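You operate a simulated robot arm through the tools that you are given. There is no shell and no other tool. Be economical: measure what you need, move in short steps, check, and stop when the job is done.

The job below is to be done with a simulated robot arm. You get a single attempt, and the scene is never put back.

## Task
Fetch the tall spacer and set it on top of the brown small carton on the grey bench top. Then stack the M5 parts bag from the yellow bench top on top of the M6 parts bag. Then put the blue-dot carton on the top of the long bench. The order counts.

Only the result counts: the job must be done as asked and must still hold three seconds after the hand-in. Knocking over, shifting, dropping, spilling or breaking anything else fails it.

## Robot
A 6-joint arm with a two-finger gripper on a trunk, on a base that drives. Base frame: it is fixed to the floor where the robot stands at the start and does not move with it; the origin is under the middle of the robot, x ahead of it, y to its left, z up; the surface under the hand at the start is at about z = 740. Units: mm, rad, N and s.
With the tool pointing down near the work surface it reaches from about 340 to 840 mm from the robot's upright axis, wherever it stands. Its first joint turns from -2.897 to 2.897 rad. Places, roughly: blue-dot carton [-2000, 2750, 750]; parts bag [750, 1000, 750]; tall spacer (4x4x5 cm) [500, -200, 800]; top of the long bench [-900, 100, 700]. Payload 2.45 kg.
The TCP is the grasp point between the finger pads, 20 mm short of the fingertips. In the tool frame z runs along the fingers and y along their closing line. The gripper opens to 140 mm. The gripper's body begins 168 mm behind the TCP.
Orientation is that of the tool frame in the base frame, as [roll, pitch, yaw] about the fixed x, y, z axes, in that order (R = Rz(yaw) Ry(pitch) Rx(roll)). With the fingers straight down and closing along the base's y, the tool's x points along the base's -x, its y along +y and its z along -z.

## Interface
- The arm moves only by the tool jog_arm. Its argument "series" is a list of rows, each an object (a shift or turn left out is 0, a gripper value left out holds the last) with "delta_pos": the shift along the base's x, y, z in mm, a list of three; "dr": the turn, a rotation vector about the base's x, y, z in rad, a list of three; "grip": the gripper command, from -1 (fully open) to 1 (shut), values between in proportion. In form: [{"delta_pos": [x, y, z], "dr": [rx, ry, rz], "grip": grip}, ...]. A call has 1 to 10 rows; each row shifts and turns the commanded pose from where the row before left it. Each row takes 0.2 s and may step no farther than 50 mm and 0.15 rad from the row before; otherwise, or with a gripper value out of range, the whole call is refused. Where a pose cannot be reached the arm comes as near as it can. A force on the tool above 40 N (or 10 N above the force at the start of the call, whichever is more), or a blocked arm, ends the call early, and 0.2 s more pass. Each finger travels about 45 mm/s and halts on what it meets, pressing with about 31 N; the grip force reading is that of the motor and also rises with nothing between the fingers. The clock runs only during rows and for 0.2 s after the last one: add rows that do not move to give the fingers time. It gives the time, the measured TCP pose, the force on the tool (base axes), the opening and the grip force at its end, in the units of the frame above (readings bear some noise), with the torque about the TCP (base axes, N m) and any sound that the robot's microphone picked up, and new pictures: "pictures" is both (left out), scene, wrist or none.
- Cameras (640 x 400 px; columns grow to the right, rows downward): "scene" is now at [35.9, 91.8, 1836.5]; the picture's right is [-0.93, -0.37, 0.00], its down [-0.34, 0.87, -0.36] and it looks along [0.13, -0.34, -0.93] (base axes); focal length 214 px, centre (320, 200). "wrist" rides on the gripper at [78, 11, -209] in the tool frame; the picture's right is [-0.14, 0.99, 0.00], its down [-0.92, -0.13, -0.37] and it looks along [-0.37, -0.05, 0.93] (tool axes); focal length 280 px, centre (320, 200).
- raise_lower(by): slides the trunk up (or, below 0, down) by that many mm; the arm and the scene camera ride with it, the base frame stays. It gives what a move gives, with no picture.
- steer(legs): drives the robot by 1 to 6 legs, each [ahead, left, turn to the left] in mm, mm and rad, along the robot's own axes; the way and the turn of a leg run together, so that a leg with both is an arc; at most 1500 mm and 3.142 rad a leg. The arm and the cameras ride along, it lands a little off, and it stops where it bumps. It gives what a move gives, and a new picture of the scene camera.
- aim_head(pan, tilt): turns the head with the scene camera to pan (to the left, within 2.496 rad either way) and tilt (down, from -0.506 to 1.204), counted from straight ahead of the robot. It gives what a move gives, and a new picture of the scene camera.
- measure_at(camera, pixels): for up to 12 pixels [column, row] of the newest picture of that camera ("zoom" is the newest enlarged one), the place [x, y, z] in the base frame of the surface seen there, good to about 2 mm, but the place of the scene camera against the robot may be out by one fixed shift of up to 18 mm in any direction. It takes no simulated time.
- close_up(camera, box): a new picture of the part [left, top, right, bottom] of that camera's present view, enlarged. It takes no simulated time.
- job_done(): hands the job in; it is judged then, once.

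Keep the steps short. Do not move on a guess: measure, check each grasp and each placing, and mend mistakes. In all there are 110 turns and 260 pictures (those below and enlarged ones count). Leave the gripper open and the arm clear of the work at the hand-in unless told otherwise, and finish with a single line.

The tools are called after "Emit:" as a command line: name --argument value ..., lists and objects as JSON in quotes. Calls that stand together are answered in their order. jog_arm: Moves the arm, as the interface text tells. Its arguments: {"type":"object","properties":{"series":{"type":"array","items":{"type":"object","properties":{"delta_pos":{"type":"array","items":{"type":"number"}},"dr":{"type":"array","items":{"type":"number"}},"grip":{"type":"number"}}}},"pictures":{"type":"string","enum":["both","scene","wrist","none"]}},"required":["series"]} The other tools are called the same way: raise_lower (by) slides the trunk up or down; steer (legs) drives the base; aim_head (pan, tilt) turns the head that bears the scene camera; measure_at (camera, pixels) gives the place of the surface under pixels of a picture; close_up (camera, box) takes an enlarged picture of a part of a camera's view; job_done () hands the job in.

At the start:

```text
clock: 0.0
position: [543.2, 175.9, 1014.3]
tool_rot: [3.141, -0.001, -3.141]
contact_force: [-0.4, -0.3, -0.3]
moment: [-0.01, 0.03, 0.01]
grip_width: 139.7
finger_force: 0.1
trunk travel left (down, up): [-100.0, 130.0]
robot x, y, heading: [1.6, -1.6, 0.003]
head pan, tilt: [-1.192, 1.201]
```

scene: 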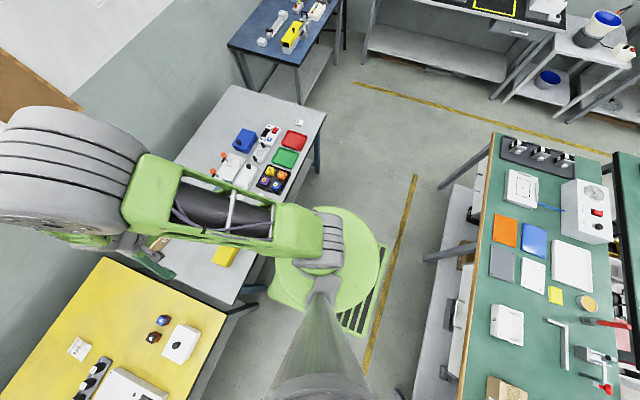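
wrist: 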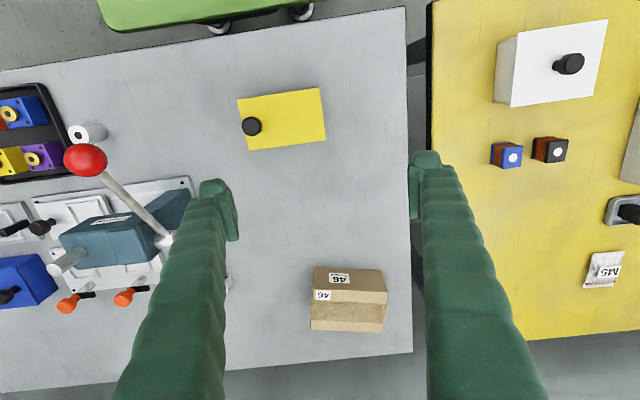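

I see the grey bench with a small brown carton (wrist ~348,300) and a yellow bench with the M5 bag. I'll enlarge parts of the view and measure first.

Emit:
close_up --camera "wrist" --box '[0, 80, 240, 330]'

Emit:
close_up --camera "scene" --box '[190, 90, 340, 200]'

Emit:
measure_at --camera "wrist" --pixels '[[348, 281], [316, 268], [386, 272], [387, 292], [313, 290], [312, 328], [381, 331], [370, 230], [605, 268], [285, 118]]'

```text
1.60 times, centred on (120, 205) of wrist
```

zoom: 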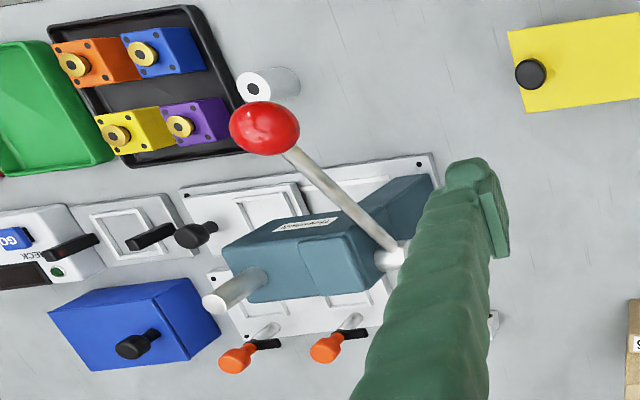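

```text
3.64 times, centred on (265, 145) of scene
```

zoom: 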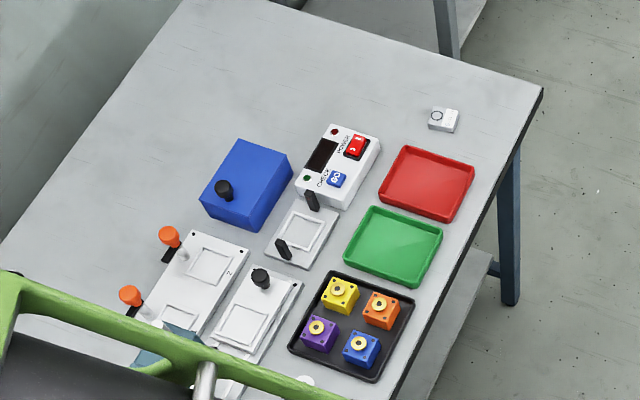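

```text
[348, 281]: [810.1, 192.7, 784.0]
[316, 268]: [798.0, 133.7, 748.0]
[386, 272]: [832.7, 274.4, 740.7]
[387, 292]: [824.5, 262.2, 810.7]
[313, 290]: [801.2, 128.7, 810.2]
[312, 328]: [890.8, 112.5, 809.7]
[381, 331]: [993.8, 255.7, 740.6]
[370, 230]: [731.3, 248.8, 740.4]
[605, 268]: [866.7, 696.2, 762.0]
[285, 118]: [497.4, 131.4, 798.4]
```

The blocks in the tray, the white cylinder and others could be the spacer. I'll measure candidates in both pictures.

Emit:
measure_at --camera "zoom" --pixels '[[340, 288], [381, 304], [316, 328], [358, 343], [343, 300], [305, 380], [445, 120], [238, 190], [300, 240], [262, 278], [350, 310], [420, 190]]'

Emit:
measure_at --camera "wrist" --pixels '[[79, 133], [98, 130], [85, 160], [18, 105], [62, 95], [90, 245], [120, 230], [40, 152], [45, 285], [300, 130], [250, 125]]'

Emit:
aim_head --pan -0.6 --tilt 0.9

```text
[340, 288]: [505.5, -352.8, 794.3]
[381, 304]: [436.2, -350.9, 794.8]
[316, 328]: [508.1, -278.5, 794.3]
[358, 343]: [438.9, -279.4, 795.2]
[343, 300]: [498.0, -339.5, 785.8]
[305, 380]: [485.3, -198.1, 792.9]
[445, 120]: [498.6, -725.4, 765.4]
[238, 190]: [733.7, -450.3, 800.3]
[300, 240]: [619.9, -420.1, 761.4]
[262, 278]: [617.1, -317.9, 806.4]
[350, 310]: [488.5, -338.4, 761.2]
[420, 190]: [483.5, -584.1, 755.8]
```

```text
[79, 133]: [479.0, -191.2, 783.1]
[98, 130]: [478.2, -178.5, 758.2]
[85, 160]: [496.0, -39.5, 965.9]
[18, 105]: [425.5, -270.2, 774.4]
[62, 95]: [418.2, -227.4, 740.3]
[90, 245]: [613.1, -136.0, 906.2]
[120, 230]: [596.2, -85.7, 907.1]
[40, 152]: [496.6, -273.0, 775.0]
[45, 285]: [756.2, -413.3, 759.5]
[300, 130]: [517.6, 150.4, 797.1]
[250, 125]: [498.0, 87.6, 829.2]
```

```text
clock: 1.0
position: [542.0, 176.5, 1015.4]
tool_rot: [-3.141, -0.001, 3.14]
contact_force: [-0.1, 0.8, 0.5]
moment: [-0.02, 0.03, 0.01]
grip_width: 139.9
finger_force: 0.0
trunk travel left (down, up): [-100.0, 130.0]
robot x, y, heading: [0.2, 0.8, -0.0]
head pan, tilt: [-0.6, 0.901]
```

scene: 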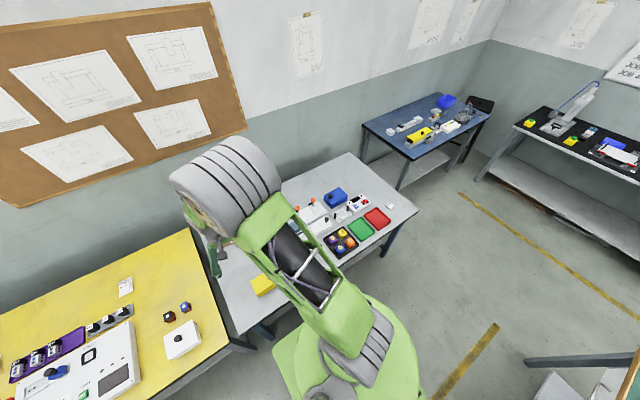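

The white ring-topped cylinder at about (482,-192), top ~790, is the tall spacer. I'll rise clear of the red ball (z~970) and move over it to look.

Emit:
jog_arm --series '[{"delta_pos": [0, 0, 40]}, {"delta_pos": [-20, -40, 10]}, {"delta_pos": [-10, -49, 0]}, {"delta_pos": [-10, -49, 0]}, {"delta_pos": [-10, -49, 0]}, {"delta_pos": [-10, -49, 0]}, {"delta_pos": [0, -49, 0]}, {"delta_pos": [0, -49, 0]}, {"delta_pos": [0, -30, 0]}]' --pictures "wrist"

Emit:
close_up --camera "wrist" --box '[180, 80, 500, 280]'

```text
clock: 3.0
position: [480.8, -191.7, 1066.0]
tool_rot: [3.141, 0.0, -3.14]
contact_force: [0.3, -1.0, 0.5]
moment: [-0.01, 0.03, -0.01]
grip_width: 139.9
finger_force: 0.1
trunk travel left (down, up): [-100.0, 130.0]
robot x, y, heading: [-1.4, 1.7, -0.003]
head pan, tilt: [-0.6, 0.901]
```

wrist: 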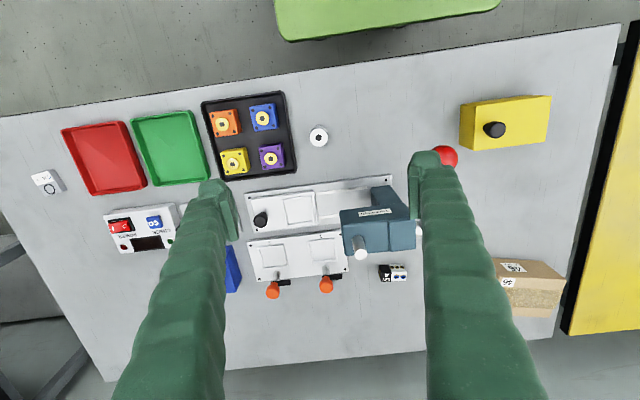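

```text
2.00 times, centred on (340, 180) of wrist
```

zoom: 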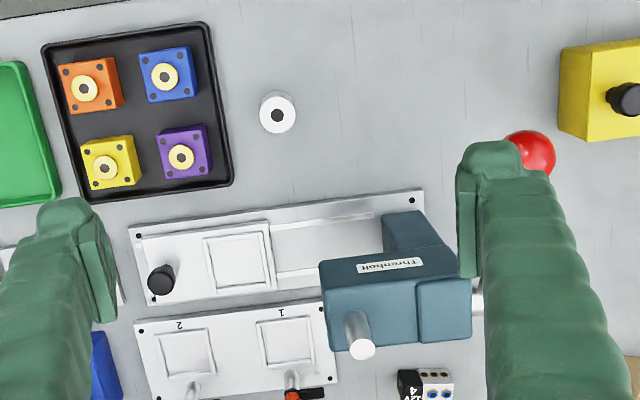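

Emit:
measure_at --camera "zoom" --pixels '[[268, 104], [287, 104], [278, 95], [276, 127], [294, 114], [262, 114], [222, 150], [350, 130], [280, 205], [400, 225], [540, 140], [330, 270]]'

Emit:
measure_at --camera "wrist" --pixels '[[318, 105], [320, 84], [380, 40], [300, 38], [500, 9]]'

```text
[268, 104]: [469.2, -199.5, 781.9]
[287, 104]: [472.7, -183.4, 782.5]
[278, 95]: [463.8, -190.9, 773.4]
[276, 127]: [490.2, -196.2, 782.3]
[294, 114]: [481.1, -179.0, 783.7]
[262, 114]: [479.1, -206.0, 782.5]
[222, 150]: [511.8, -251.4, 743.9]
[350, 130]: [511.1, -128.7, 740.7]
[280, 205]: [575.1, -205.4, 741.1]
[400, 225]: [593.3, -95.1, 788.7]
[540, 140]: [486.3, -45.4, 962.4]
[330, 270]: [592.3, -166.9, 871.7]
```

```text
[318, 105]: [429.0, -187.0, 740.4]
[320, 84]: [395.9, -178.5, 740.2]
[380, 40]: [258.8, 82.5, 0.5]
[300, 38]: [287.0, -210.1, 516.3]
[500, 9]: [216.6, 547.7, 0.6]
```

Emit:
close_up --camera "wrist" --box '[200, 80, 360, 180]'

Emit:
measure_at --camera "zoom" --pixels '[[438, 228], [514, 228], [476, 262], [476, 200], [476, 180], [60, 180], [95, 160], [285, 310], [320, 295], [430, 100], [210, 140], [325, 135]]'

```text
4.00 times, centred on (280, 130) of wrist
```

zoom: 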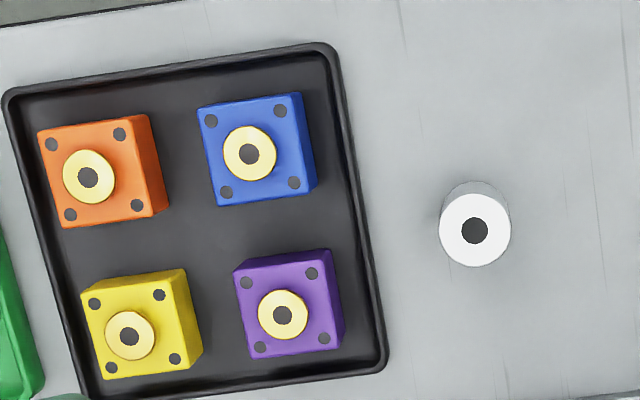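

```text
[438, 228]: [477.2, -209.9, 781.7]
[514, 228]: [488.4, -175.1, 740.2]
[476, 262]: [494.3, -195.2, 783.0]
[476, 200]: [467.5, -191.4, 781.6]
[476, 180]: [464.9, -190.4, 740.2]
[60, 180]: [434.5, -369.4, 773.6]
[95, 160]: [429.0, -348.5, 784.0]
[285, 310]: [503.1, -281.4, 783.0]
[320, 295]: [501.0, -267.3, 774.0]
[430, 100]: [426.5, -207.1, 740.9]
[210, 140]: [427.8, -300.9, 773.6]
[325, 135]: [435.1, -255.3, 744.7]
```

The spacer is a ~33 mm cylinder, 43 mm tall, centred at (480.5,-193). Half-closing to 70 mm and descending to just above it.

Emit:
jog_arm --series '[{"delta_pos": [0, -1, -40], "grip": 0.0}, {"delta_pos": [0, 0, -45]}, {"delta_pos": [0, 0, -45]}, {"delta_pos": [0, 0, -45]}, {"delta_pos": [0, 0, -45]}, {"delta_pos": [0, 0, -30]}, {"delta_pos": [0, 0, 0]}]' --pictures "wrist"

```text
clock: 4.6
position: [482.5, -190.9, 815.1]
tool_rot: [3.141, 0.0, -3.14]
contact_force: [-0.4, -0.9, 0.1]
moment: [0.01, 0.02, -0.01]
grip_width: 69.6
finger_force: 0.1
trunk travel left (down, up): [-100.0, 130.0]
robot x, y, heading: [-0.9, 3.5, -0.002]
head pan, tilt: [-0.6, 0.901]
```

wrist: 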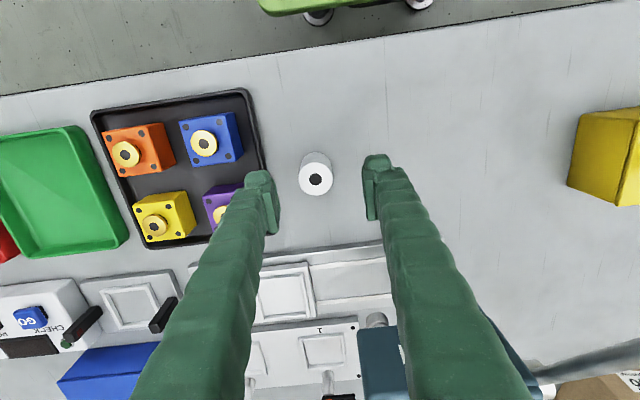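

Centred between the fingers. Down to z≈768 and close.

Emit:
jog_arm --series '[{"delta_pos": [-1, -1, -30]}, {"delta_pos": [0, 0, -16]}, {"grip": 1}, {"grip": 1}, {"grip": 1}, {"grip": 1}]' --pictures "wrist"

```text
clock: 6.0
position: [482.9, -191.3, 767.9]
tool_rot: [3.141, -0.001, -3.141]
contact_force: [-0.6, 0.4, 0.5]
moment: [0.02, 0.0, 0.01]
grip_width: 30.1
finger_force: 31.0
trunk travel left (down, up): [-100.0, 130.0]
robot x, y, heading: [-0.4, 0.9, -0.001]
head pan, tilt: [-0.6, 0.901]
```

wrist: 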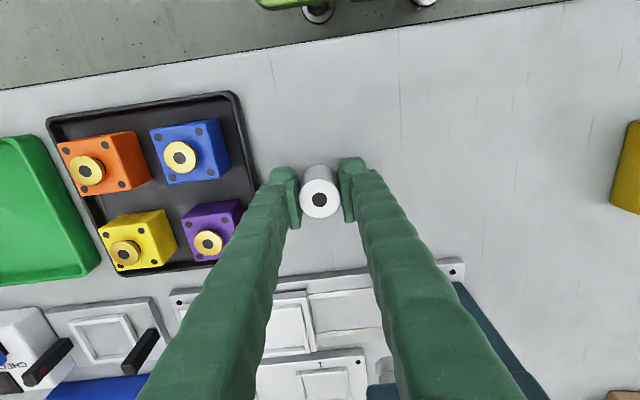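

Gripped at 30 mm. Lifting straight up, then over towards the carton.

Emit:
jog_arm --series '[{"delta_pos": [0, 0, 30]}, {"delta_pos": [0, 0, 45]}, {"delta_pos": [0, 0, 45]}, {"delta_pos": [0, 0, 45]}, {"delta_pos": [0, 0, 45]}, {"delta_pos": [0, 0, 45]}, {"delta_pos": [0, 0, 45]}]' --pictures "wrist"

Emit:
jog_arm --series '[{"delta_pos": [0, 45, 0]}, {"delta_pos": [10, 45, 0]}, {"delta_pos": [10, 45, 0]}, {"delta_pos": [10, 45, 0]}, {"delta_pos": [10, 45, 0]}, {"delta_pos": [20, 45, 0]}, {"delta_pos": [30, 40, 0]}, {"delta_pos": [30, 40, 0]}, {"delta_pos": [30, 30, 0]}, {"delta_pos": [30, 0, 0]}]' --pictures "wrist"

Emit:
aim_head --pan 0.0 --tilt 1.2

```text
clock: 7.6
position: [485.2, -190.4, 1069.7]
tool_rot: [-3.141, 0.0, -3.141]
contact_force: [-0.3, 0.2, 0.7]
moment: [0.02, -0.04, 0.0]
grip_width: 0.0
finger_force: 29.0
trunk travel left (down, up): [-100.0, 130.0]
robot x, y, heading: [-0.6, -3.5, -0.001]
head pan, tilt: [-0.6, 0.901]
```

wrist: 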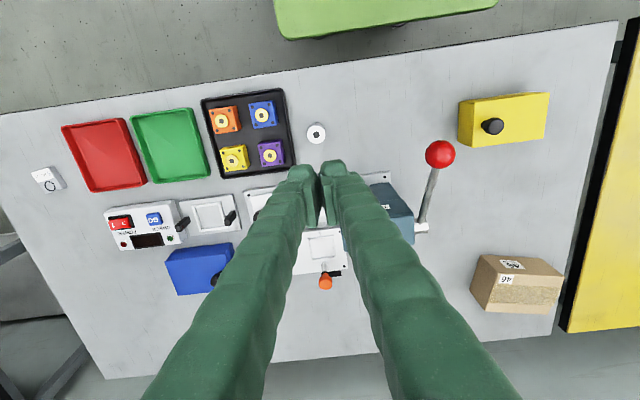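

```text
clock: 9.8
position: [663.2, 191.7, 1065.9]
tool_rot: [-3.14, -0.002, 3.141]
contact_force: [0.1, -0.3, 0.4]
moment: [0.01, -0.01, -0.02]
grip_width: 0.0
finger_force: 29.5
trunk travel left (down, up): [-100.0, 130.0]
robot x, y, heading: [-1.2, 0.0, -0.001]
head pan, tilt: [-0.6, 0.901]
```

wrist: 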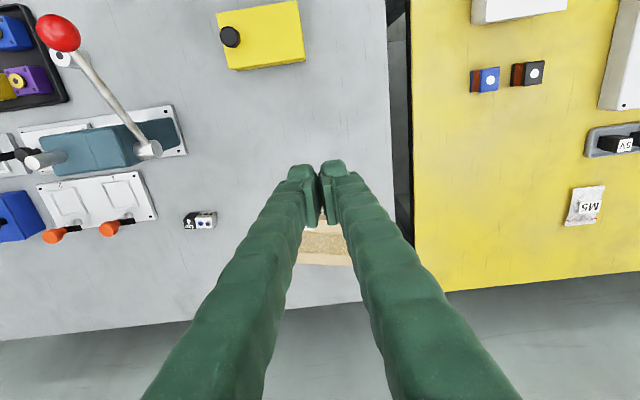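

```text
clock: 10.8
position: [662.1, 191.8, 1068.3]
tool_rot: [3.141, 0.002, -3.141]
contact_force: [0.2, -0.2, 0.2]
moment: [-0.01, 0.0, 0.01]
grip_width: 0.0
finger_force: 29.3
trunk travel left (down, up): [-100.0, 130.0]
robot x, y, heading: [1.2, -1.3, -0.001]
head pan, tilt: [0.0, 1.201]
```

scene: 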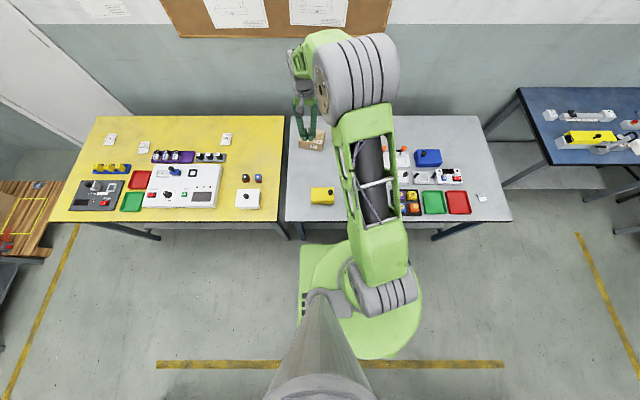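

The fingers are at 0: the spacer slipped out and, per wrist picture (316,133), it still stands in its place. Before going back I'll open and view the carton here.

Emit:
jog_arm --series '[{"grip": -1}, {"grip": -1}, {"grip": -1}, {"grip": -1}, {"grip": -1}, {"grip": -1}, {"grip": -1}, {"grip": -1}]' --pictures "wrist"

Emit:
close_up --camera "wrist" --box '[260, 160, 420, 260]'

Emit:
close_up --camera "scene" --box '[60, 110, 300, 260]'

Emit:
close_up --camera "scene" --box '[280, 110, 520, 260]'

```text
clock: 12.6
position: [663.1, 192.1, 1066.7]
tool_rot: [-3.141, -0.001, 3.141]
contact_force: [0.0, -0.2, -0.4]
moment: [-0.02, 0.0, -0.04]
grip_width: 140.1
finger_force: 0.1
trunk travel left (down, up): [-100.0, 130.0]
robot x, y, heading: [1.3, -1.2, -0.002]
head pan, tilt: [0.0, 1.201]
```

wrist: 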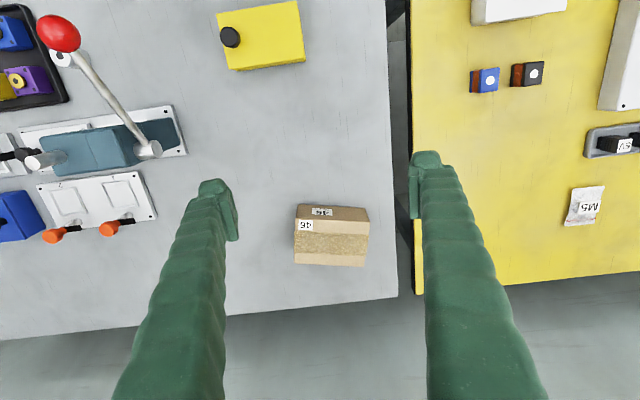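

```text
4.00 times, centred on (340, 210) of wrist
```

zoom: 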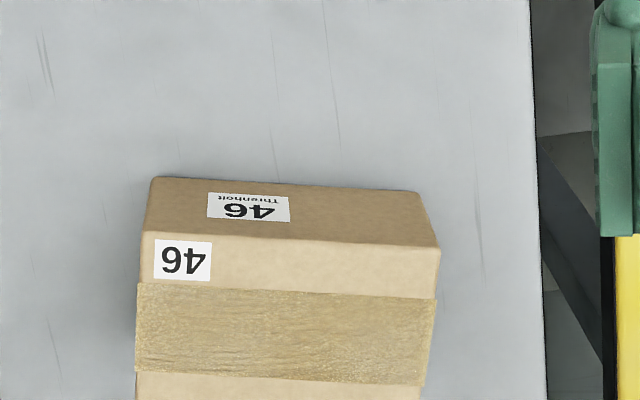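

```text
2.67 times, centred on (180, 185) of scene
```

zoom: 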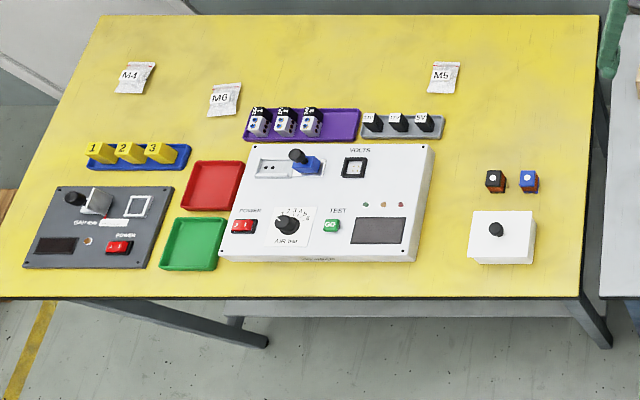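

```text
2.67 times, centred on (400, 185) of scene
```

zoom: 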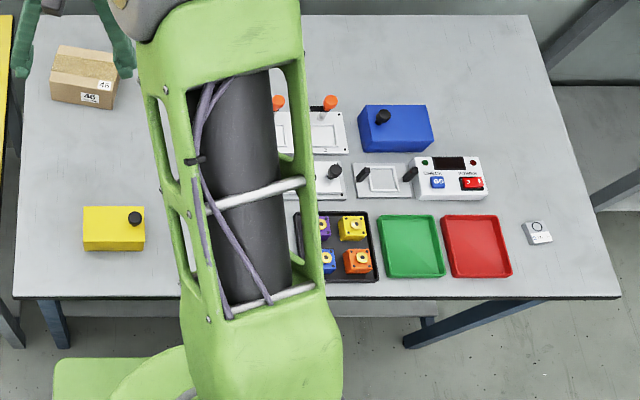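

Emit:
measure_at --camera "wrist" --pixels '[[297, 220], [368, 224], [364, 265], [296, 263], [330, 242], [585, 205], [572, 190], [604, 187], [598, 223], [566, 224]]'

Emit:
measure_at --camera "scene" --pixels '[[226, 139], [143, 147], [110, 139], [311, 143]]'

```text
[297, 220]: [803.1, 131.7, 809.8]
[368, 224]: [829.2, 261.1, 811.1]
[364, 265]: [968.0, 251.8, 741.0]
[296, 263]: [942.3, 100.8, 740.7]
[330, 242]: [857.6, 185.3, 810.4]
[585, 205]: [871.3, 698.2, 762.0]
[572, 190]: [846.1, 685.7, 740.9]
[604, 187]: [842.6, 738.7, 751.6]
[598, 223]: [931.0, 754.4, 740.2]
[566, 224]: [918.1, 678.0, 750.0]
```

```text
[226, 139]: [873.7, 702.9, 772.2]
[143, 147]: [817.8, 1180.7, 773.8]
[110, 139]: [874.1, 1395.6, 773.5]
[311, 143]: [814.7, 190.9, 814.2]
```

Carton top centre ≈(857,186,810); M5 ≈(871,698), M6 ≈(816,1176). Going back above the spacer along the same path.

Emit:
jog_arm --series '[{"delta_pos": [-40, 0, 0], "grip": 0}, {"delta_pos": [-40, -20, 0]}, {"delta_pos": [-20, -45, 0]}, {"delta_pos": [-20, -45, 0]}, {"delta_pos": [-20, -45, 0]}, {"delta_pos": [-20, -45, 0]}, {"delta_pos": [-20, -45, 0]}, {"delta_pos": [0, -45, 0]}, {"delta_pos": [0, -45, 0]}, {"delta_pos": [-2, -48, 0]}]' --pictures "none"

Emit:
jog_arm --series '[{"delta_pos": [0, 0, -45]}, {"delta_pos": [0, 0, -45]}, {"delta_pos": [0, 0, -45]}, {"delta_pos": [0, 0, -45]}, {"delta_pos": [0, 0, -45]}, {"delta_pos": [0, 0, -25]}, {"delta_pos": [0, 0, 0]}]' --pictures "wrist"

Emit:
close_up --camera "wrist" --box '[240, 130, 400, 230]'

```text
clock: 14.8
position: [483.0, -195.8, 1068.5]
tool_rot: [3.141, 0.0, -3.141]
contact_force: [-0.3, 0.3, 0.4]
moment: [0.05, 0.01, 0.02]
grip_width: 70.0
finger_force: 0.0
trunk travel left (down, up): [-100.0, 130.0]
robot x, y, heading: [1.1, 2.1, -0.003]
head pan, tilt: [0.0, 1.201]
```

```text
clock: 16.4
position: [479.7, -193.5, 816.3]
tool_rot: [-3.141, -0.001, -3.141]
contact_force: [-0.5, 0.7, 0.1]
moment: [0.01, 0.01, -0.01]
grip_width: 70.1
finger_force: 0.0
trunk travel left (down, up): [-100.0, 130.0]
robot x, y, heading: [3.4, 3.3, -0.002]
head pan, tilt: [0.0, 1.201]
```

wrist: 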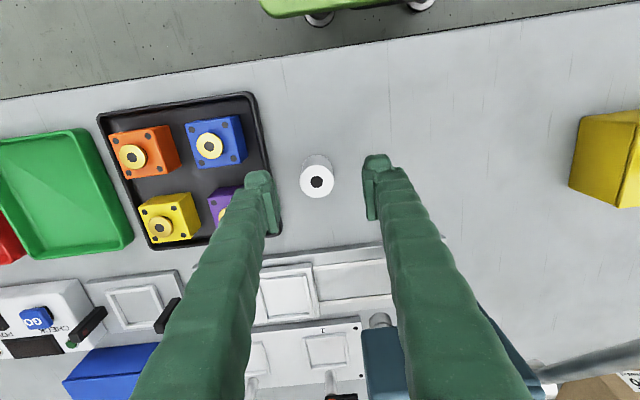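

```text
4.00 times, centred on (320, 180) of wrist
```

zoom: 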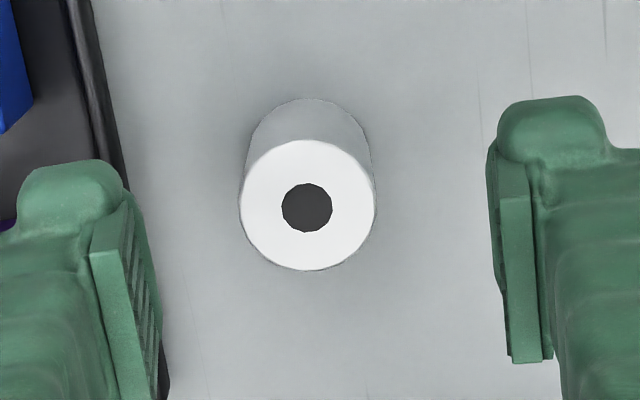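

Emit:
jog_arm --series '[{"delta_pos": [0, 0, -30]}, {"delta_pos": [0, 0, -20]}, {"grip": 1}, {"grip": 1}, {"grip": 1}, {"grip": 1}, {"grip": 1}]' --pictures "wrist"

Emit:
jog_arm --series '[{"delta_pos": [0, 0, 3]}, {"delta_pos": [0, 0, 4]}, {"delta_pos": [0, 0, 4]}]' --pictures "wrist"

```text
clock: 17.0
position: [480.8, -195.4, 772.1]
tool_rot: [3.14, -0.001, -3.141]
contact_force: [0.5, -0.7, -0.3]
moment: [0.01, 0.01, 0.0]
grip_width: 51.8
finger_force: 0.0
trunk travel left (down, up): [-100.0, 130.0]
robot x, y, heading: [1.2, 0.1, 0.0]
head pan, tilt: [0.0, 1.201]
stopped in row 3: the force on the tool passed its limit at 159 N (the readings are from after the stop); the commanded pose is now the measured one
```

wrist: 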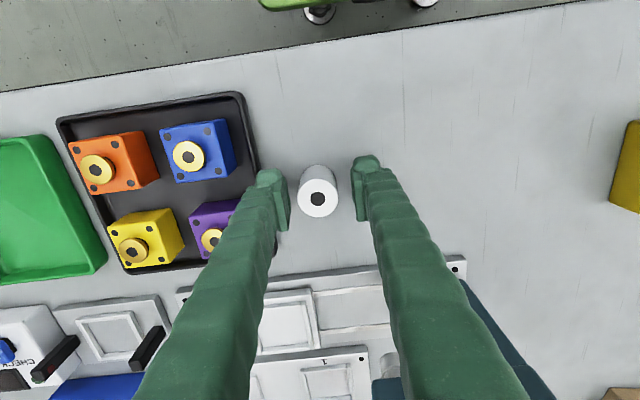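

```text
clock: 17.8
position: [479.4, -192.0, 783.4]
tool_rot: [3.141, -0.002, -3.141]
contact_force: [0.8, -1.0, -1.9]
moment: [0.02, 0.0, -0.02]
grip_width: 29.4
finger_force: 31.5
trunk travel left (down, up): [-100.0, 130.0]
robot x, y, heading: [1.0, -0.4, -0.006]
head pan, tilt: [0.0, 1.201]
```

wrist: 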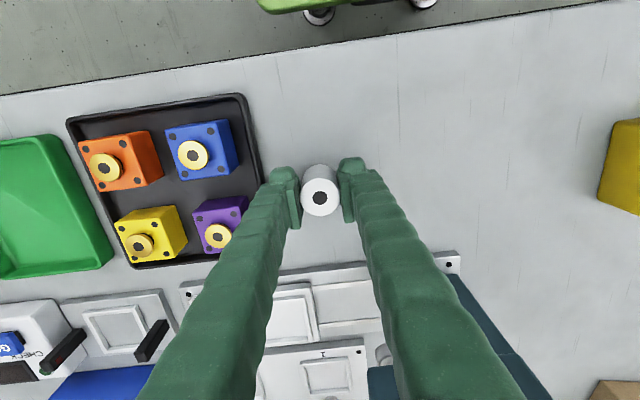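

Emit:
measure_at --camera "wrist" --pixels '[[310, 200], [330, 200], [320, 210], [320, 170], [390, 150]]'

Emit:
jog_arm --series '[{"delta_pos": [0, 0, 2]}, {"delta_pos": [0, 0, 3]}]' --pictures "wrist"

Emit:
measure_at --camera "wrist" --pixels '[[310, 200], [330, 200], [320, 210], [320, 170], [390, 150]]'

```text
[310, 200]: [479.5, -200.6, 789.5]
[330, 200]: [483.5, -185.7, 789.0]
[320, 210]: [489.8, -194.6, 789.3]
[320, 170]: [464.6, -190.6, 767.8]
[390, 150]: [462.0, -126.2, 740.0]
```

```text
clock: 18.4
position: [480.8, -195.3, 787.6]
tool_rot: [3.141, 0.001, 3.141]
contact_force: [-0.2, -0.4, -0.5]
moment: [0.0, 0.04, 0.02]
grip_width: 29.7
finger_force: 31.1
trunk travel left (down, up): [-100.0, 130.0]
robot x, y, heading: [-1.0, 0.3, 0.003]
head pan, tilt: [0.0, 1.201]
```

wrist: 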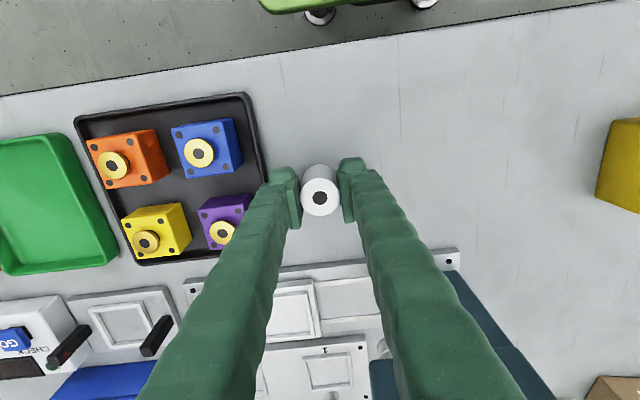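

```text
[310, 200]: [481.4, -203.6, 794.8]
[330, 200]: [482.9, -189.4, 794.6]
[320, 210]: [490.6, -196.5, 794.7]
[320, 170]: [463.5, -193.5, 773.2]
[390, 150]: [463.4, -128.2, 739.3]
```

The spacer now rises with the fingers (top 794.7). I'll lift gently in a ramp and check.

Emit:
jog_arm --series '[{"delta_pos": [0, 0, 3]}, {"delta_pos": [0, 0, 5]}, {"delta_pos": [0, 0, 7]}, {"delta_pos": [0, 0, 10]}, {"delta_pos": [0, 0, 12]}, {"delta_pos": [0, 0, 12]}, {"delta_pos": [0, 0, 12]}, {"delta_pos": [0, 0, 10]}, {"delta_pos": [0, 0, 7]}, {"delta_pos": [0, 0, 4]}]' --pictures "wrist"

Emit:
measure_at --camera "wrist" --pixels '[[310, 200], [330, 200], [320, 210], [320, 170]]'

```text
clock: 20.6
position: [480.3, -194.3, 870.7]
tool_rot: [-3.141, 0.0, -3.141]
contact_force: [0.0, -0.3, -0.6]
moment: [0.04, 0.04, -0.01]
grip_width: 29.4
finger_force: 31.1
trunk travel left (down, up): [-100.0, 130.0]
robot x, y, heading: [-1.2, -1.4, -0.003]
head pan, tilt: [0.0, 1.201]
```

wrist: 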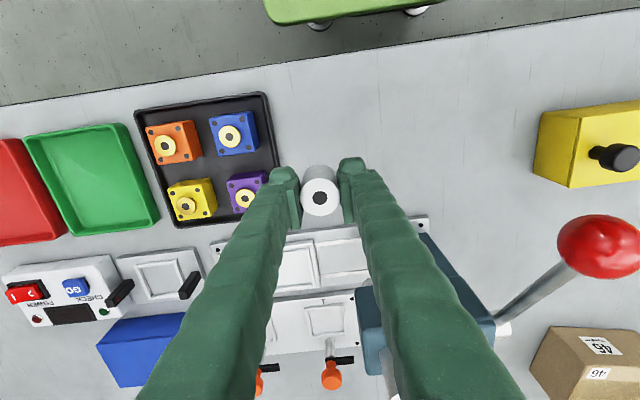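

```text
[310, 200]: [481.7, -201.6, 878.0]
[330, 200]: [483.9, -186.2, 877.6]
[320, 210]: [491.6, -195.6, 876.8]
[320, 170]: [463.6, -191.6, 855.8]
```

Held firmly (still 7 mm over TCP). I check the gap between robot base and bench.

Emit:
measure_at --camera "wrist" --pixels '[[290, 15], [350, 5], [320, 26], [405, 12], [300, 60], [300, 80], [300, 90], [500, 40], [500, 55]]'

Emit:
measure_at --camera "scene" --pixels '[[325, 248], [325, 235], [310, 226], [310, 218], [295, 225], [435, 235], [460, 217]]'

```text
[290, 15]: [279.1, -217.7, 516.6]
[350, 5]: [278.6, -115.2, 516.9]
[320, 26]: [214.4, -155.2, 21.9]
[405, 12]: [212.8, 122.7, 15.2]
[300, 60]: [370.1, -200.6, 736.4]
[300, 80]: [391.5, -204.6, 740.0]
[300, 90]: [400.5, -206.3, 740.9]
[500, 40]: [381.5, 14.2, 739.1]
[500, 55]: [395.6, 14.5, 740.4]
```

```text
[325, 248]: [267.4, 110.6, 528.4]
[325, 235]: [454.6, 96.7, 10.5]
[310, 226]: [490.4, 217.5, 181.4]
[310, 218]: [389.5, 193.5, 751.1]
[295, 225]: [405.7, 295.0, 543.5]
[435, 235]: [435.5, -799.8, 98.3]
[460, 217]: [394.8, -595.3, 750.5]
```

Gap is ~90 mm, so a 50 mm step ahead is safe. Pull the arm in, raise it, then drive left 190 and ahead 50.

Emit:
jog_arm --series '[{"delta_pos": [-8, 0, 4]}, {"delta_pos": [-15, 0, 6]}, {"delta_pos": [-15, 0, 6]}, {"delta_pos": [-15, 0, 6]}, {"delta_pos": [-15, 0, 6]}, {"delta_pos": [-12, 0, 4]}, {"delta_pos": [-6, 0, 2]}]' --pictures "none"

Emit:
steer --legs '[[0, 190, 0]]'

```text
clock: 22.2
position: [394.2, -195.0, 903.7]
tool_rot: [3.141, 0.0, -3.141]
contact_force: [0.7, 0.1, 0.0]
moment: [0.0, -0.02, -0.01]
grip_width: 29.4
finger_force: 31.1
trunk travel left (down, up): [-100.0, 130.0]
robot x, y, heading: [0.7, -0.8, 0.005]
head pan, tilt: [0.0, 1.201]
```

```text
clock: 24.5
position: [392.3, -9.4, 904.7]
tool_rot: [3.141, -0.001, 3.137]
contact_force: [-0.3, 0.1, -1.2]
moment: [-0.03, 0.02, 0.02]
grip_width: 29.5
finger_force: 30.7
trunk travel left (down, up): [-100.0, 130.0]
robot x, y, heading: [0.1, 184.4, -0.0]
head pan, tilt: [0.0, 1.201]
```

scene: 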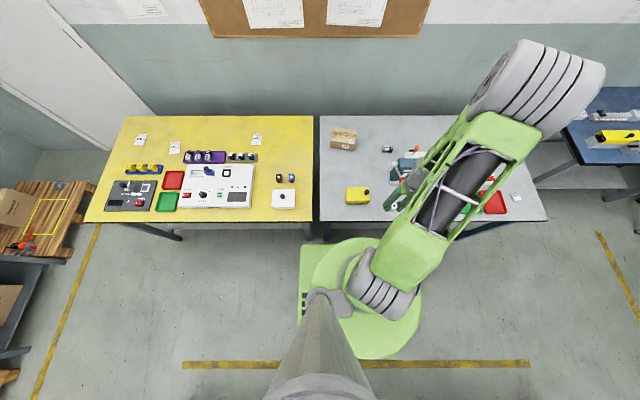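

Emit:
jog_arm --series '[{"delta_pos": [0, 10, 0]}, {"delta_pos": [0, 20, 0]}, {"delta_pos": [0, 25, 0]}, {"delta_pos": [0, 25, 0]}, {"delta_pos": [0, 25, 0]}, {"delta_pos": [0, 25, 0]}, {"delta_pos": [0, 25, 0]}, {"delta_pos": [0, 20, 0]}, {"delta_pos": [0, 13, 0]}, {"delta_pos": [0, 7, 0]}]' --pictures "none"

Emit:
steer --legs '[[50, 0, 0]]'

Emit:
jog_arm --series '[{"delta_pos": [10, 0, 0]}, {"delta_pos": [20, 0, 0]}, {"delta_pos": [30, 0, 0]}, {"delta_pos": [35, 0, 0]}, {"delta_pos": [35, 0, 0]}, {"delta_pos": [35, 0, 0]}, {"delta_pos": [35, 0, 0]}, {"delta_pos": [35, 0, 0]}, {"delta_pos": [25, 0, 0]}, {"delta_pos": [10, 0, 0]}]' --pictures "wrist"

```text
clock: 26.7
position: [393.0, 186.1, 905.3]
tool_rot: [3.141, -0.001, 3.139]
contact_force: [0.4, -0.3, -0.5]
moment: [-0.06, 0.01, 0.01]
grip_width: 29.5
finger_force: 31.3
trunk travel left (down, up): [-100.0, 130.0]
robot x, y, heading: [1.5, 187.2, -0.005]
head pan, tilt: [0.0, 1.201]
```

```text
clock: 27.6
position: [445.1, 186.0, 904.4]
tool_rot: [-3.141, -0.001, -3.141]
contact_force: [0.5, -1.2, -0.6]
moment: [-0.02, 0.02, -0.01]
grip_width: 29.6
finger_force: 31.1
trunk travel left (down, up): [-100.0, 130.0]
robot x, y, heading: [50.0, 187.1, -0.0]
head pan, tilt: [0.0, 1.201]
```

scene: 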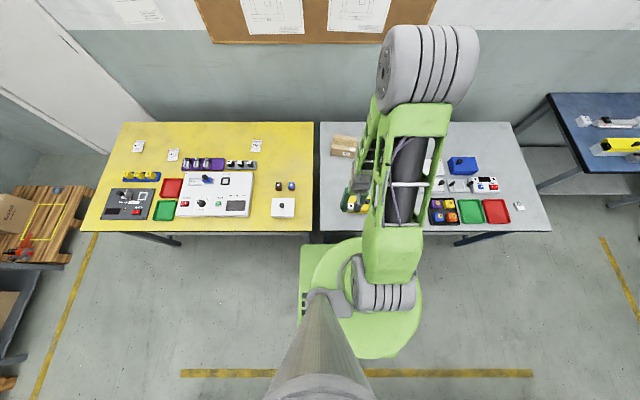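

```text
clock: 29.8
position: [711.9, 186.4, 905.8]
tool_rot: [-3.141, -0.002, 3.142]
contact_force: [-0.5, 0.7, -0.3]
moment: [0.0, 0.03, -0.04]
grip_width: 29.4
finger_force: 31.0
trunk travel left (down, up): [-100.0, 130.0]
robot x, y, heading: [53.8, 186.0, 0.003]
head pan, tilt: [0.0, 1.201]
```

wrist: 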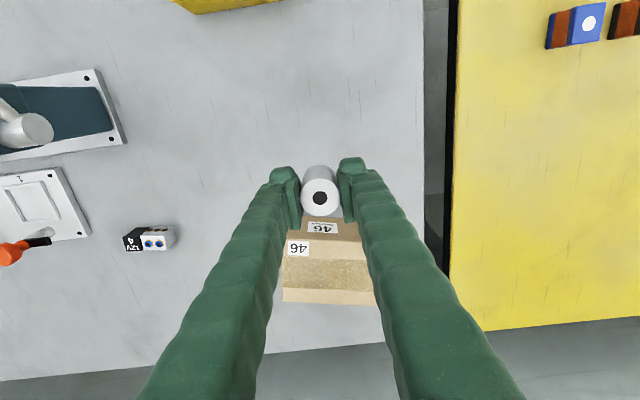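

Spacer held; carton just ahead at (330,260). Move x +144 to be over the top's centre (857,187).

Emit:
jog_arm --series '[{"delta_pos": [10, 0, 0]}, {"delta_pos": [20, 0, 0]}, {"delta_pos": [28, 0, 0]}, {"delta_pos": [30, 0, 0]}, {"delta_pos": [28, 0, 0]}, {"delta_pos": [18, 0, 0]}, {"delta_pos": [9, 0, 0]}, {"delta_pos": [0, 0, 0]}]' --pictures "wrist"

Emit:
measure_at --camera "wrist" --pixels '[[320, 210], [310, 200], [240, 170], [235, 220], [410, 170], [420, 220], [230, 250], [300, 150]]'

```text
clock: 31.6
position: [857.7, 186.0, 908.4]
tool_rot: [-3.14, 0.0, 3.141]
contact_force: [0.6, 0.0, 0.4]
moment: [-0.03, 0.02, 0.01]
grip_width: 29.5
finger_force: 31.1
trunk travel left (down, up): [-100.0, 130.0]
robot x, y, heading: [47.9, 185.2, -0.002]
head pan, tilt: [0.0, 1.201]
```

wrist: 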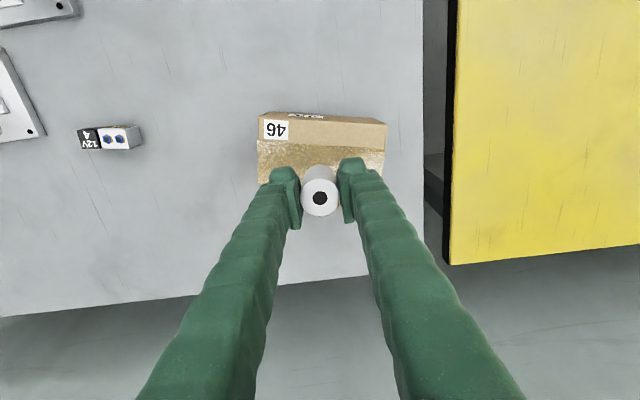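

```text
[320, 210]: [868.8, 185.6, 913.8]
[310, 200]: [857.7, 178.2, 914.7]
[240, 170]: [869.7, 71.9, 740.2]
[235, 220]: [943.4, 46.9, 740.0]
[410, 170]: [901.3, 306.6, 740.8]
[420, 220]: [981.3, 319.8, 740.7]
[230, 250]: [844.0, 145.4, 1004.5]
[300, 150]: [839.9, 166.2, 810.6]
```

Emit:
jog_arm --series '[{"delta_pos": [0, 0, -6]}, {"delta_pos": [0, 0, -12]}, {"delta_pos": [0, 0, -15]}, {"delta_pos": [0, 0, -12]}, {"delta_pos": [0, 0, -7]}, {"delta_pos": [0, 0, -3]}, {}]' --pictures "wrist"

Emit:
measure_at --camera "wrist" --pixels '[[320, 210], [310, 200], [330, 205], [265, 145], [300, 150], [400, 150]]'

```text
clock: 33.2
position: [856.2, 185.9, 850.9]
tool_rot: [3.141, 0.001, 3.141]
contact_force: [-0.5, 1.6, -1.1]
moment: [0.03, -0.01, 0.0]
grip_width: 29.5
finger_force: 31.0
trunk travel left (down, up): [-100.0, 130.0]
robot x, y, heading: [52.5, 186.3, -0.002]
head pan, tilt: [0.0, 1.201]
```

wrist: 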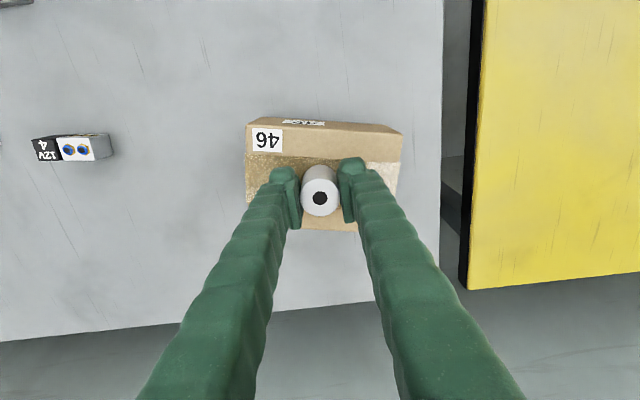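

```text
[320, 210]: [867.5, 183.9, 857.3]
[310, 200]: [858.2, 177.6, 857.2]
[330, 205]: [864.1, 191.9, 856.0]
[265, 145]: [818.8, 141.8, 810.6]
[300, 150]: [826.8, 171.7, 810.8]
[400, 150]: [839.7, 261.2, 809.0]
```

Bottom is ~3 mm above the carton. Last small steps while watching force.

Emit:
jog_arm --series '[{"delta_pos": [0, 0, -1.5]}, {"delta_pos": [0, 0, -1]}, {"delta_pos": [0, 0, -0.7]}, {}]' --pictures "none"

```text
clock: 34.2
position: [857.3, 186.6, 846.3]
tool_rot: [3.141, 0.001, -3.141]
contact_force: [0.8, 0.0, -0.8]
moment: [0.0, 0.01, -0.03]
grip_width: 29.0
finger_force: 30.3
trunk travel left (down, up): [-100.0, 130.0]
robot x, y, heading: [50.5, 183.0, -0.007]
head pan, tilt: [0.0, 1.201]
```

Emit:
jog_arm --series '[{"delta_pos": [0, 0, -0.7]}, {}]' --pictures "none"

Emit:
jog_arm --series '[{"grip": 0.5}, {"grip": 0.4}, {"grip": 0.3}, {"grip": 0.2}, {}]' --pictures "wrist"

Emit:
measure_at --camera "wrist" --pixels '[[320, 210], [310, 200], [330, 205], [265, 145]]'

```text
clock: 34.8
position: [857.3, 185.9, 846.0]
tool_rot: [3.141, -0.001, -3.141]
contact_force: [0.4, 0.1, 0.3]
moment: [0.02, 0.01, -0.02]
grip_width: 29.7
finger_force: 31.2
trunk travel left (down, up): [-100.0, 130.0]
robot x, y, heading: [48.7, 187.6, 0.001]
head pan, tilt: [0.0, 1.201]
```

```text
clock: 36.0
position: [856.4, 186.1, 845.5]
tool_rot: [3.141, 0.001, -3.141]
contact_force: [-0.2, -0.7, 0.1]
moment: [0.0, -0.02, -0.01]
grip_width: 56.3
finger_force: 0.0
trunk travel left (down, up): [-100.0, 130.0]
robot x, y, heading: [49.8, 187.9, -0.003]
head pan, tilt: [0.0, 1.201]
```

wrist: 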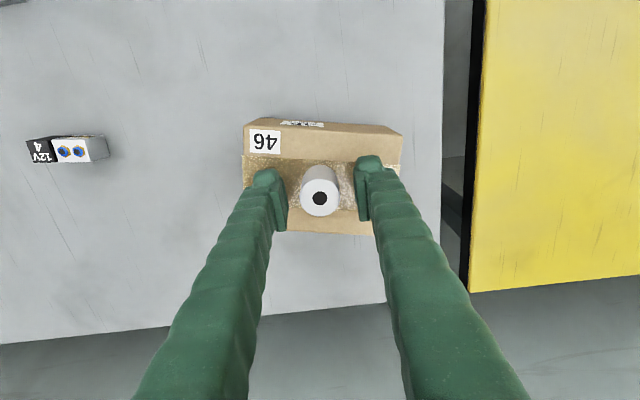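

```text
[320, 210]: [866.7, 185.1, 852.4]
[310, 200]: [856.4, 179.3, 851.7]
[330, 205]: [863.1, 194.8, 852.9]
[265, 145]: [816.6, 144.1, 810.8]
```

The spacer stands on the carton (top 852 = 810 + 43). Open a little is enough; go straight up.

Emit:
jog_arm --series '[{"delta_pos": [0, 0, 8]}, {"delta_pos": [0, 0, 20]}, {"delta_pos": [0, 0, 30]}, {"delta_pos": [0, 0, 40]}, {"delta_pos": [-10, 0, 40]}, {"delta_pos": [-20, 0, 40]}, {"delta_pos": [-20, 0, 40], "grip": -1}, {}]' --pictures "wrist"

Emit:
steer --legs '[[0, 600, 0]]'

```text
clock: 37.8
position: [805.9, 189.3, 1064.9]
tool_rot: [-3.142, -0.002, 3.141]
contact_force: [0.4, 0.5, 0.3]
moment: [-0.01, 0.01, 0.01]
grip_width: 108.8
finger_force: 0.1
trunk travel left (down, up): [-100.0, 130.0]
robot x, y, heading: [55.1, 185.8, -0.001]
head pan, tilt: [0.0, 1.201]
```

wrist: 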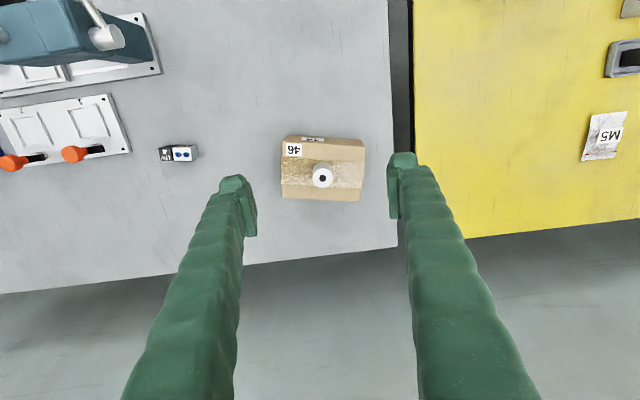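

```text
clock: 43.5
position: [808.7, 780.3, 1064.4]
tool_rot: [-3.141, 0.001, 3.132]
contact_force: [0.1, 0.0, -0.1]
moment: [0.01, 0.0, 0.01]
grip_width: 140.0
finger_force: 0.1
trunk travel left (down, up): [-100.0, 130.0]
robot x, y, heading: [55.0, 785.8, -0.009]
head pan, tilt: [0.0, 1.201]
```

scene: 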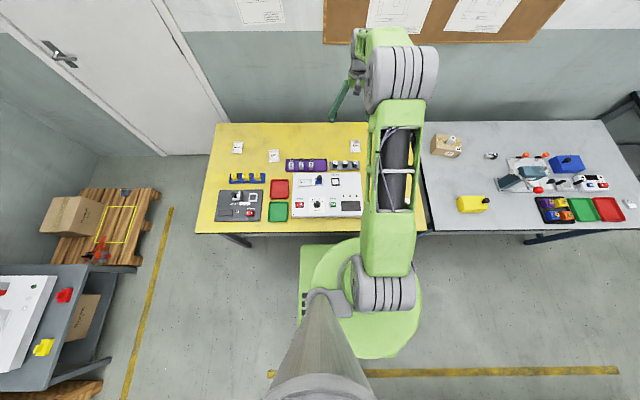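

Spacer placed and stable. Now move the arm over the M5 bag (~871,698).

Emit:
jog_arm --series '[{"delta_pos": [0, -40, 0]}, {"delta_pos": [10, -40, -20]}, {"delta_pos": [10, 0, -45]}, {"delta_pos": [15, 0, -45]}, {"delta_pos": [0, 0, 0]}]' --pictures "wrist"

Emit:
close_up --camera "wrist" --box '[240, 120, 400, 220]'

```text
clock: 44.7
position: [847.3, 699.7, 952.2]
tool_rot: [3.142, 0.001, 3.13]
contact_force: [0.6, -0.7, 0.1]
moment: [-0.02, -0.03, -0.04]
grip_width: 140.0
finger_force: 0.0
trunk travel left (down, up): [-100.0, 130.0]
robot x, y, heading: [55.4, 787.1, -0.011]
head pan, tilt: [0.0, 1.201]
```

wrist: 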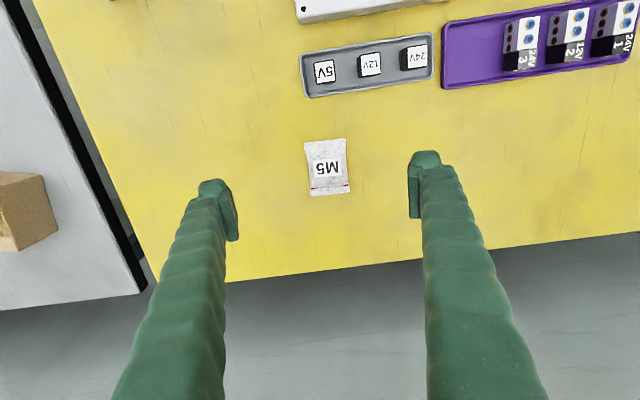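

```text
4.00 times, centred on (320, 170) of wrist
```

zoom: 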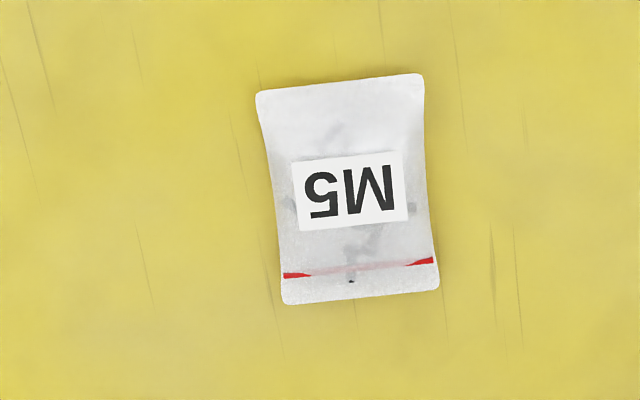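

Emit:
measure_at --camera "zoom" --pixels '[[262, 98], [418, 82], [434, 280], [288, 298], [348, 190], [340, 110], [350, 260], [275, 200], [420, 190], [300, 190], [395, 180], [480, 200]]'

```text
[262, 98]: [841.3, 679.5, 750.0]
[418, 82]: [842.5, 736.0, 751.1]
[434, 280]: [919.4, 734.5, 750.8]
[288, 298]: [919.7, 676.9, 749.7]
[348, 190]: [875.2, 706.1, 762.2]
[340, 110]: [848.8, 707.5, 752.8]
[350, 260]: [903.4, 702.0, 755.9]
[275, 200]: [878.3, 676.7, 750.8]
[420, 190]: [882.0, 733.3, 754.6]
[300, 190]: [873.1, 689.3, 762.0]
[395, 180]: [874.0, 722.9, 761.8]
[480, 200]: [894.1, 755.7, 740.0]
```

Bag spans x 841–920, y 677–736, 10 mm at edges, 22 mm in the middle. Opening to ~95 mm and going down over (878,706).

Emit:
jog_arm --series '[{"delta_pos": [15, 3, -30], "grip": -0.36}, {"delta_pos": [15, 4, -40]}, {"delta_pos": [0, 0, -40]}, {"delta_pos": [0, 0, -35]}, {"delta_pos": [0, 0, -15]}, {}]' --pictures "wrist"

Emit:
measure_at --camera "wrist" --pixels '[[320, 200], [285, 200], [350, 200], [320, 150], [270, 250]]'

```text
clock: 46.1
position: [872.3, 710.2, 796.7]
tool_rot: [-3.141, 0.0, 3.13]
contact_force: [-0.2, 0.7, 0.2]
moment: [-0.02, 0.02, 0.0]
grip_width: 95.3
finger_force: 0.1
trunk travel left (down, up): [-100.0, 130.0]
robot x, y, heading: [52.0, 786.2, -0.015]
head pan, tilt: [0.0, 1.201]
```

wrist: 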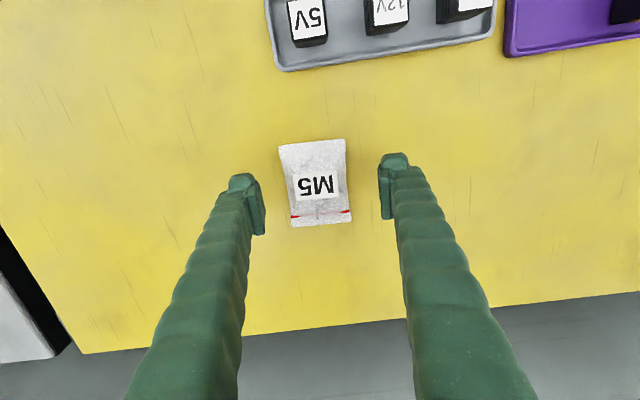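

```text
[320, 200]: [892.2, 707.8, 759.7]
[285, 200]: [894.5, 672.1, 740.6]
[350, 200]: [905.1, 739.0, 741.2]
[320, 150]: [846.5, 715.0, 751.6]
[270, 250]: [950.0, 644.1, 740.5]
```

Emit:
jog_arm --series '[{"delta_pos": [2, 0, -15]}, {"delta_pos": [0, -1, -10]}, {"delta_pos": [0, 0, -5]}, {"delta_pos": [0, 0, -2]}, {}]' --pictures "wrist"

```text
clock: 47.3
position: [874.5, 706.0, 761.4]
tool_rot: [-3.141, 0.001, 3.132]
contact_force: [-0.1, -0.8, 0.8]
moment: [-0.02, -0.02, 0.0]
grip_width: 95.2
finger_force: 0.0
trunk travel left (down, up): [-100.0, 130.0]
robot x, y, heading: [53.7, 785.6, -0.01]
head pan, tilt: [0.0, 1.201]
```

wrist: 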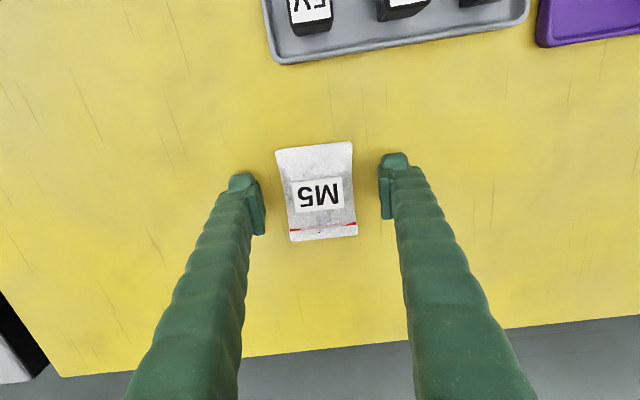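

No contact; bag sits between the pads. Close slowly.

Emit:
jog_arm --series '[{"grip": 0.0}, {"grip": 0.2}, {"grip": 0.4}, {"grip": 1}, {"grip": 1}, {"grip": 1}, {"grip": 1}, {}]' --pictures "wrist"

```text
clock: 49.1
position: [876.4, 707.4, 763.8]
tool_rot: [-3.141, -0.001, 3.132]
contact_force: [-0.4, -0.2, -0.3]
moment: [0.02, -0.01, -0.02]
grip_width: 57.0
finger_force: 30.7
trunk travel left (down, up): [-100.0, 130.0]
robot x, y, heading: [52.1, 785.2, -0.012]
head pan, tilt: [0.0, 1.201]
```

wrist: 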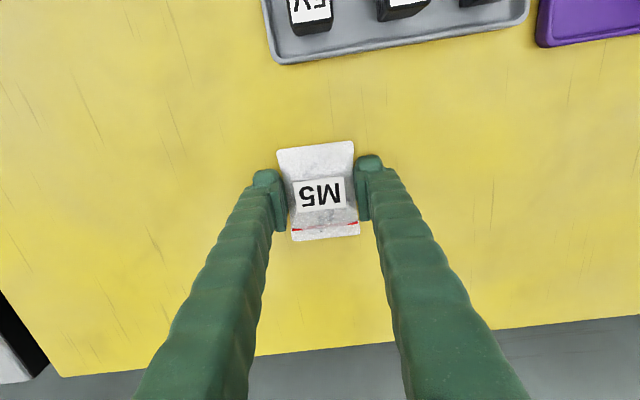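

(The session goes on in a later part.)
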